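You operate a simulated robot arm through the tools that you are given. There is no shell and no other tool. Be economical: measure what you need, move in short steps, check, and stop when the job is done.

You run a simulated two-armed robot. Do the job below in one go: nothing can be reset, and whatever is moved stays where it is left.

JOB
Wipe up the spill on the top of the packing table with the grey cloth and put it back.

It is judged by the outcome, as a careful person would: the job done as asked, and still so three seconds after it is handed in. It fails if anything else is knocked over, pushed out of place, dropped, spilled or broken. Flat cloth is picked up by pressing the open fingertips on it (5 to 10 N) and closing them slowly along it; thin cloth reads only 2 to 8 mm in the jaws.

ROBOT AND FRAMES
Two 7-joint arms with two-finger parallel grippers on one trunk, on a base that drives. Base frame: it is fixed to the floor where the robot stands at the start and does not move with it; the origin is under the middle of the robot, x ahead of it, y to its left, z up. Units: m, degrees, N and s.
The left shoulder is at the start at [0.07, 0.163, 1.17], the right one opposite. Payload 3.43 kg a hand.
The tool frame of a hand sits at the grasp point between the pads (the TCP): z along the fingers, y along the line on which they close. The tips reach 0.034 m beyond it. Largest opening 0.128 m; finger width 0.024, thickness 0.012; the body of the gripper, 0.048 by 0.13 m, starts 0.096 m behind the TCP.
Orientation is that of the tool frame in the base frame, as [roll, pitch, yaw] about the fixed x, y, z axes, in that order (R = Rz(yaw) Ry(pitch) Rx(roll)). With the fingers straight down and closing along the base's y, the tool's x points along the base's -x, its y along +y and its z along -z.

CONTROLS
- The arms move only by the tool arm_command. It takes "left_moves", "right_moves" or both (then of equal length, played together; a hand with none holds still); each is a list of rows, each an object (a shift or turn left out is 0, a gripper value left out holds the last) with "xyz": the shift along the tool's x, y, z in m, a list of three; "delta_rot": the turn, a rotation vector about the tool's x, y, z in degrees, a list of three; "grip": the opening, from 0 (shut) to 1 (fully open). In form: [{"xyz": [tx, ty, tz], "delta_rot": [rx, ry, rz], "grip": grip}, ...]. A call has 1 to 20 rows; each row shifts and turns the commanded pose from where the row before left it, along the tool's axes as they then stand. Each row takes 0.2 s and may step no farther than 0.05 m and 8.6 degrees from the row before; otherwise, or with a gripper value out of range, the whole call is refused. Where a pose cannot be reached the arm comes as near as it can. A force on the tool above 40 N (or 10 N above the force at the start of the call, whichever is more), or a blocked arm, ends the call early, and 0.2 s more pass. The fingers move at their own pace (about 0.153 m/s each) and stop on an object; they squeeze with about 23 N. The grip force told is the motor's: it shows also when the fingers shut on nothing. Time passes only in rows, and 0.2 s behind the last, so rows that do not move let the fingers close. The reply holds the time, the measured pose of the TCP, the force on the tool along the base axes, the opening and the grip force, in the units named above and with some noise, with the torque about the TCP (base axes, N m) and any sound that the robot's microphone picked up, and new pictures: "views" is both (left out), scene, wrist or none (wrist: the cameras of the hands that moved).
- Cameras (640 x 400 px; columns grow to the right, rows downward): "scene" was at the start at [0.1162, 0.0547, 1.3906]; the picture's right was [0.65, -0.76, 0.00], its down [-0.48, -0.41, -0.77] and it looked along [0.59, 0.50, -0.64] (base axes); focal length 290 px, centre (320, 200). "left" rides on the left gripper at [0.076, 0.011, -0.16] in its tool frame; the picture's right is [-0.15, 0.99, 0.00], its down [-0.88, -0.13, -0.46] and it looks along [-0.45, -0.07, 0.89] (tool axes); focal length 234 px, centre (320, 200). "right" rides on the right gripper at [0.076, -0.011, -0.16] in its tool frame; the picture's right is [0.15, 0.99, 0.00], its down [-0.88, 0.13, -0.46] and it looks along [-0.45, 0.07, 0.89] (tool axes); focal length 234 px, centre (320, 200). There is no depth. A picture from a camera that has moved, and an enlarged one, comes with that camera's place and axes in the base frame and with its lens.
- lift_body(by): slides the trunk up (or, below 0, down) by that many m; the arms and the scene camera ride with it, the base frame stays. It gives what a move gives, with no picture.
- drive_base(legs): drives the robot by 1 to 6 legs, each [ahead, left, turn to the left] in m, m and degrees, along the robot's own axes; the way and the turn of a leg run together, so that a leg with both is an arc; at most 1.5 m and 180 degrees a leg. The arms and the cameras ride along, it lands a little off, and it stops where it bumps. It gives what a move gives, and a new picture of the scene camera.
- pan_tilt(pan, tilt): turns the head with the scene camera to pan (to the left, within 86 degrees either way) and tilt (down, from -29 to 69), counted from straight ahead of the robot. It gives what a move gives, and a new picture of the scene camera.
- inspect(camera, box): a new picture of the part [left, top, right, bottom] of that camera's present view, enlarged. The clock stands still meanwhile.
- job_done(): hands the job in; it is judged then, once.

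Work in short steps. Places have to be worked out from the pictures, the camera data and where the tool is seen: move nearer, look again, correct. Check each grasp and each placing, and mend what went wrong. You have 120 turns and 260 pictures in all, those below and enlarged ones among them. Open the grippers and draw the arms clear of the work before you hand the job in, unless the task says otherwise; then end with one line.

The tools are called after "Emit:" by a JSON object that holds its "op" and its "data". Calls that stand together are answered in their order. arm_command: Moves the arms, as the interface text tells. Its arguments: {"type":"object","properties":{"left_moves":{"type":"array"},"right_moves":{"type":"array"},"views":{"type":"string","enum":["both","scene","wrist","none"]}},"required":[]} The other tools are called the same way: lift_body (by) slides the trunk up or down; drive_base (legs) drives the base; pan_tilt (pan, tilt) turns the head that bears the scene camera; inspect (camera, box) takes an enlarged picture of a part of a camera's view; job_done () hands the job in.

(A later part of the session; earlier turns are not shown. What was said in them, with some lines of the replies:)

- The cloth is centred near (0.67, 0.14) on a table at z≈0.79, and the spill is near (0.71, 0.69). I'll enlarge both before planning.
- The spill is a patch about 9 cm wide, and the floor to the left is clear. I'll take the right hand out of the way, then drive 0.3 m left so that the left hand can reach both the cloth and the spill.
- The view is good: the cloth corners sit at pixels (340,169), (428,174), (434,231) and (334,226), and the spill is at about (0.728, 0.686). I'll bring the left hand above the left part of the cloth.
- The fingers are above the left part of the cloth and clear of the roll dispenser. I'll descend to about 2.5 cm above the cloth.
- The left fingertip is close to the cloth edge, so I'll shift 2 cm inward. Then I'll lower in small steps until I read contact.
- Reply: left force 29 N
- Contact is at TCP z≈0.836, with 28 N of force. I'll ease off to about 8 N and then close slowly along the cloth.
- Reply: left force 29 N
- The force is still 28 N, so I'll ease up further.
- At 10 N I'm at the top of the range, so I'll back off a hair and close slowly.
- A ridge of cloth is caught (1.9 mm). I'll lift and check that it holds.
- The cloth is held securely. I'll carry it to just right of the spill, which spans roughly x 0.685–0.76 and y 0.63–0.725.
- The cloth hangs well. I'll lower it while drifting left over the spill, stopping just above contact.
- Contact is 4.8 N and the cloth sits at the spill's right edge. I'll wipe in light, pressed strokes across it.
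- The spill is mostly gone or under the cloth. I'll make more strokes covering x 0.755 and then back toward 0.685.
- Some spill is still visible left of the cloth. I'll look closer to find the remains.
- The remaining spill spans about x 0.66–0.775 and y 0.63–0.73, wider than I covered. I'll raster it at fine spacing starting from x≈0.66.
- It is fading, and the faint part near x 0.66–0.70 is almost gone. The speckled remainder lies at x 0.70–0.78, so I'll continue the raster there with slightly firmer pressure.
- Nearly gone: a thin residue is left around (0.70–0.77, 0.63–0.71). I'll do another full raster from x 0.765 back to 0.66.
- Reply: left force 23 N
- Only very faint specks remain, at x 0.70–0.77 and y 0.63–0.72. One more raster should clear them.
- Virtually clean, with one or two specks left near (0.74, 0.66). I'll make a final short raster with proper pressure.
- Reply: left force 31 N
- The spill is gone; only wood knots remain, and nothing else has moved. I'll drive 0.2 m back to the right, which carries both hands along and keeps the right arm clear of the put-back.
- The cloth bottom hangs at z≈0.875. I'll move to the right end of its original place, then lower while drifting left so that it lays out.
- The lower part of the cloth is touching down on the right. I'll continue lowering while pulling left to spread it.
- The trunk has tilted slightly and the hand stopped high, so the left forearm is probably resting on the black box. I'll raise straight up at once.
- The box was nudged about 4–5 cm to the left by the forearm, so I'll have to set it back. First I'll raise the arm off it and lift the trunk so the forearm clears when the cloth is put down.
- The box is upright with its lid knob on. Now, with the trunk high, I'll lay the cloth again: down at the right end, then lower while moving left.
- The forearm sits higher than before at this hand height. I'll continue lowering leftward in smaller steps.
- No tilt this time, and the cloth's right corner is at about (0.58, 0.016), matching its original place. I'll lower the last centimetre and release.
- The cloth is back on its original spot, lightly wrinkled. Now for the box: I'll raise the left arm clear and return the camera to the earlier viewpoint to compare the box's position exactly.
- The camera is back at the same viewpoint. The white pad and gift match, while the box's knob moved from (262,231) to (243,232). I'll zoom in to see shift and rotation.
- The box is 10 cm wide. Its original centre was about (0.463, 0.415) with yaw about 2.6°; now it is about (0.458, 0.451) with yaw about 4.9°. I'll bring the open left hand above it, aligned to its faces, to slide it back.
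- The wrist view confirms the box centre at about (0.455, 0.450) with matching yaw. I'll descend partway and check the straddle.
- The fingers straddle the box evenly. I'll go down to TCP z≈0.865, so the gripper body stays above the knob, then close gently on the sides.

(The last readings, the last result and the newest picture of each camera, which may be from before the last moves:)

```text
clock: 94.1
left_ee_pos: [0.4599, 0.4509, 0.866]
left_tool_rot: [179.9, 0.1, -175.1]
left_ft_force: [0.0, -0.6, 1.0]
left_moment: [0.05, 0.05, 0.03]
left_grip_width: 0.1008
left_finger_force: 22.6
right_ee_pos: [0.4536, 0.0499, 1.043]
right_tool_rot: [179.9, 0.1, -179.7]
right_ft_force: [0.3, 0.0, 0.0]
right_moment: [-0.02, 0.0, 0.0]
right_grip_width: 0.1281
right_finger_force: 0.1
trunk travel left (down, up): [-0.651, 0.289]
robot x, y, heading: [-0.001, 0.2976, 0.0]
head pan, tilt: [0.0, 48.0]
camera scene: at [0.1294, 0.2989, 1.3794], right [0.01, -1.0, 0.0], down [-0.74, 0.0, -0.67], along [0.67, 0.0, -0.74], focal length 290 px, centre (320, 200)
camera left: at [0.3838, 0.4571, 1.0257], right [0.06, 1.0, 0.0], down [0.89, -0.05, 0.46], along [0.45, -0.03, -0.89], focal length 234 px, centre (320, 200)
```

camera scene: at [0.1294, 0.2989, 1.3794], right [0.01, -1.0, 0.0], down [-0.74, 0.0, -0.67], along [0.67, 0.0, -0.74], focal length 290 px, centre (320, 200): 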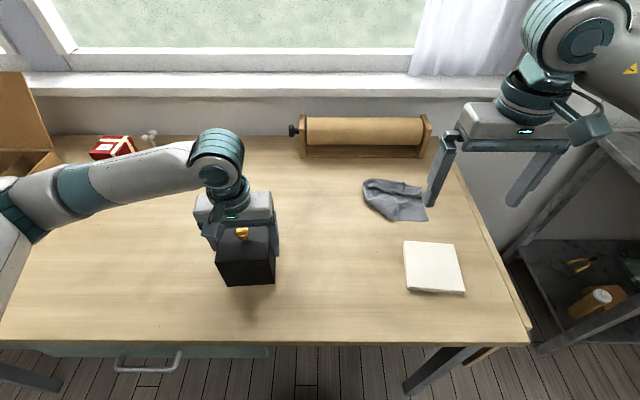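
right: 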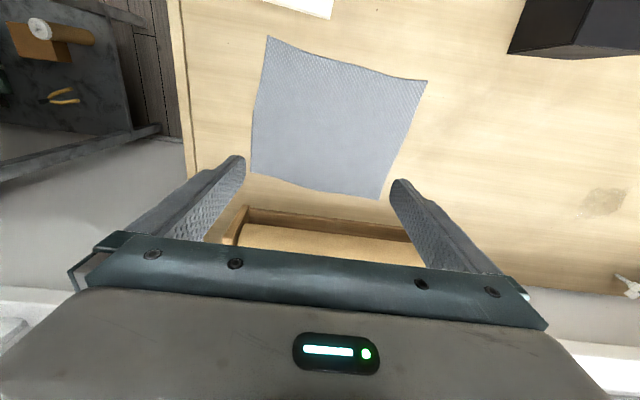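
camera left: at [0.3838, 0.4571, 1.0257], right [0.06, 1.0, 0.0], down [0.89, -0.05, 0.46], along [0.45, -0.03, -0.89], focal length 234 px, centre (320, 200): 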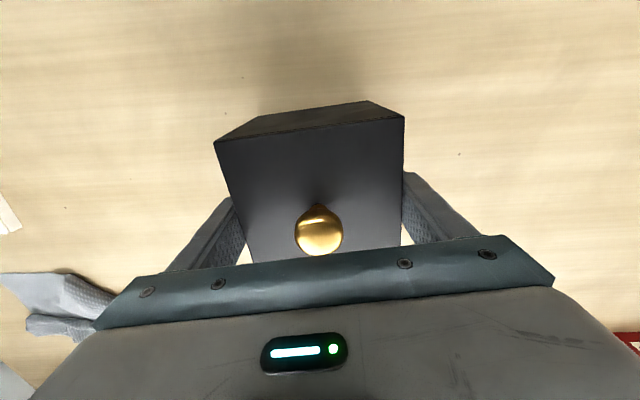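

The box is gripped (10.1 cm). I'll slide it slowly 3.6 cm to the right and turn it back by 2.3°.

Emit:
{"op": "arm_command", "data": {"left_moves": [{"xyz": [-0.0003, -0.006, 0], "delta_rot": [0, 0, 0.4]}, {"xyz": [-0.0003, -0.006, 0], "delta_rot": [0, 0, 0.4]}, {"xyz": [-0.0003, -0.006, 0], "delta_rot": [0, 0, 0.4]}, {"xyz": [-0.0003, -0.006, 0], "delta_rot": [0, 0, 0.4]}, {"xyz": [-0.0003, -0.006, 0], "delta_rot": [0, 0, 0.4]}, {"xyz": [-0.0003, -0.006, 0], "delta_rot": [0, 0, 0.3]}, {"xyz": [0, 0, 0]}, {"xyz": [0, 0, 0]}]}}

Emit:
{"op": "inspect", "data": {"camera": "scene", "box": [200, 200, 310, 300]}}

```text
clock: 95.9
left_ee_pos: [0.4652, 0.4167, 0.866]
left_tool_rot: [179.9, 0.0, -177.4]
left_ft_force: [0.5, -0.5, 2.0]
left_moment: [0.11, 0.09, -0.06]
left_grip_width: 0.1002
left_finger_force: 23.4
right_ee_pos: [0.4548, 0.0502, 1.0425]
right_tool_rot: [180.0, 0.0, -179.7]
right_ft_force: [-0.2, 0.4, 0.0]
right_moment: [-0.01, -0.02, 0.01]
right_grip_width: 0.128
right_finger_force: 0.1
trunk travel left (down, up): [-0.651, 0.289]
robot x, y, heading: [0.0031, 0.3008, 0.4]
head pan, tilt: [0.0, 48.0]
camera scene: at [0.1294, 0.2988, 1.3794], right [0.01, -1.0, 0.0], down [-0.74, 0.0, -0.67], along [0.67, 0.0, -0.74], focal length 290 px, centre (320, 200)
camera left: at [0.3893, 0.4245, 1.0257], right [0.1, 0.99, 0.0], down [0.89, -0.09, 0.46], along [0.45, -0.05, -0.89], focal length 234 px, centre (320, 200)
```

scene: 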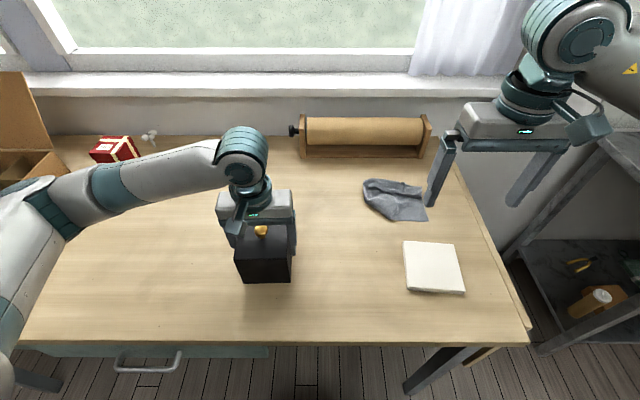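
left: 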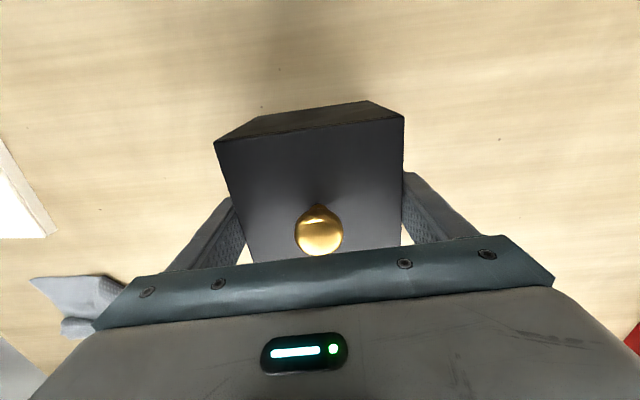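

```text
4.00 times, centred on (255, 250) of scene
camera zoom: at [0.1294, 0.2988, 1.3794], right [0.01, -1.0, 0.0], down [-0.74, 0.0, -0.67], along [0.67, 0.0, -0.74], focal length 1159 px, centre (580, 0)
```

zoom: 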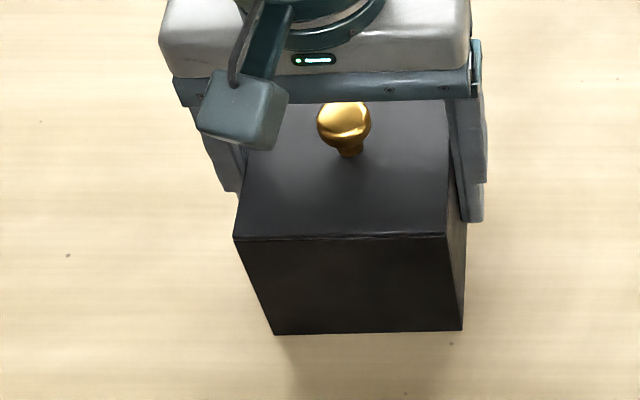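

The box's bottom corners are now at (0.411, 0.465) and (0.414, 0.364), within about 2 mm of the original. I'll release evenly and rise straight up.

Emit:
{"op": "arm_command", "data": {"left_moves": [{"xyz": [0, -0.0013, 0]}, {"xyz": [0, 0, 0]}, {"grip": 0.85}, {"grip": 1}, {"grip": 1}, {"xyz": [0, 0, -0.03]}, {"xyz": [0, 0, -0.04]}, {"xyz": [0, 0, -0.045]}, {"xyz": [0, 0, -0.045]}, {"xyz": [0, 0, -0.045]}, {"xyz": [0.02, 0.04, 0]}, {"xyz": [0.02, 0.04, 0]}, {"xyz": [0.02, 0.04, 0]}, {"xyz": [0, 0.045, 0]}, {"xyz": [0, 0.045, 0]}], "views": "scene"}}

Emit:
{"op": "inspect", "data": {"camera": "scene", "box": [200, 200, 310, 300]}}

```text
clock: 99.1
left_ee_pos: [0.3942, 0.6227, 1.0675]
left_tool_rot: [180.0, 0.1, -177.5]
left_ft_force: [-0.4, 1.4, -0.3]
left_moment: [-0.01, 0.0, -0.01]
left_grip_width: 0.1281
left_finger_force: 0.1
right_ee_pos: [0.4527, 0.0505, 1.0446]
right_tool_rot: [-179.9, 0.1, -179.8]
right_ft_force: [0.5, 0.5, 0.3]
right_moment: [0.0, -0.03, -0.02]
right_grip_width: 0.128
right_finger_force: 0.1
trunk travel left (down, up): [-0.651, 0.289]
robot x, y, heading: [-0.0044, 0.3001, 0.2]
head pan, tilt: [0.0, 48.0]
camera scene: at [0.128, 0.3005, 1.3796], right [0.0, -1.0, 0.0], down [-0.74, 0.0, -0.67], along [0.67, 0.0, -0.74], focal length 290 px, centre (320, 200)
```

scene: 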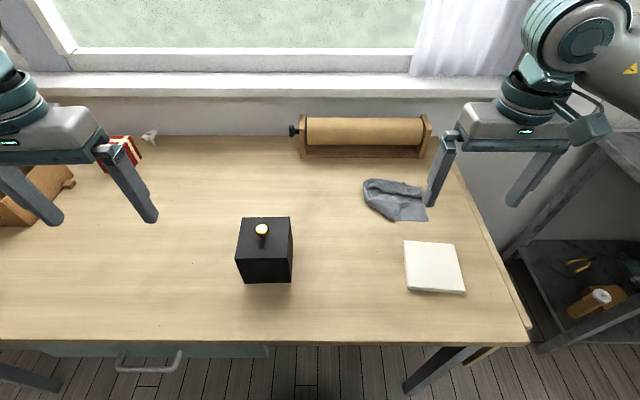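

```text
4.00 times, centred on (255, 250) of scene
camera zoom: at [0.128, 0.3005, 1.3796], right [0.0, -1.0, 0.0], down [-0.74, 0.0, -0.67], along [0.67, 0.0, -0.74], focal length 1159 px, centre (580, 0)
```

zoom: 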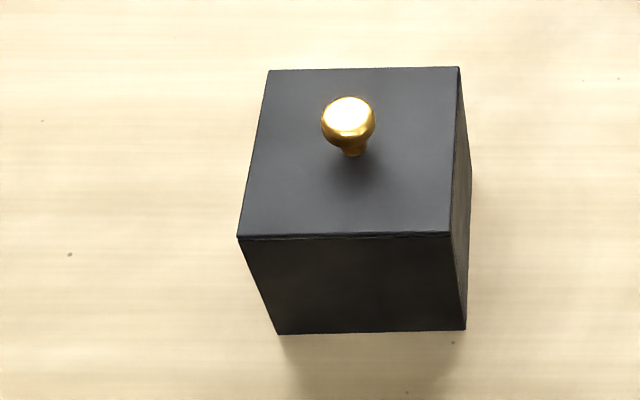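

The black box is back where it started, the table is clean and the cloth lies on its original spot. Both grippers are open and clear of the work, so I'm handing in.

Emit:
{"op": "job_done", "data": {}}

```text
The job is handed in.
```

The spill is wiped up and the grey cloth is back on its original spot, though somewhat wrinkled, with its left flap folded and about 3 cm off centre; my forearm also pushed the black box about 3.5 cm, and I set it back to within about 2 mm.
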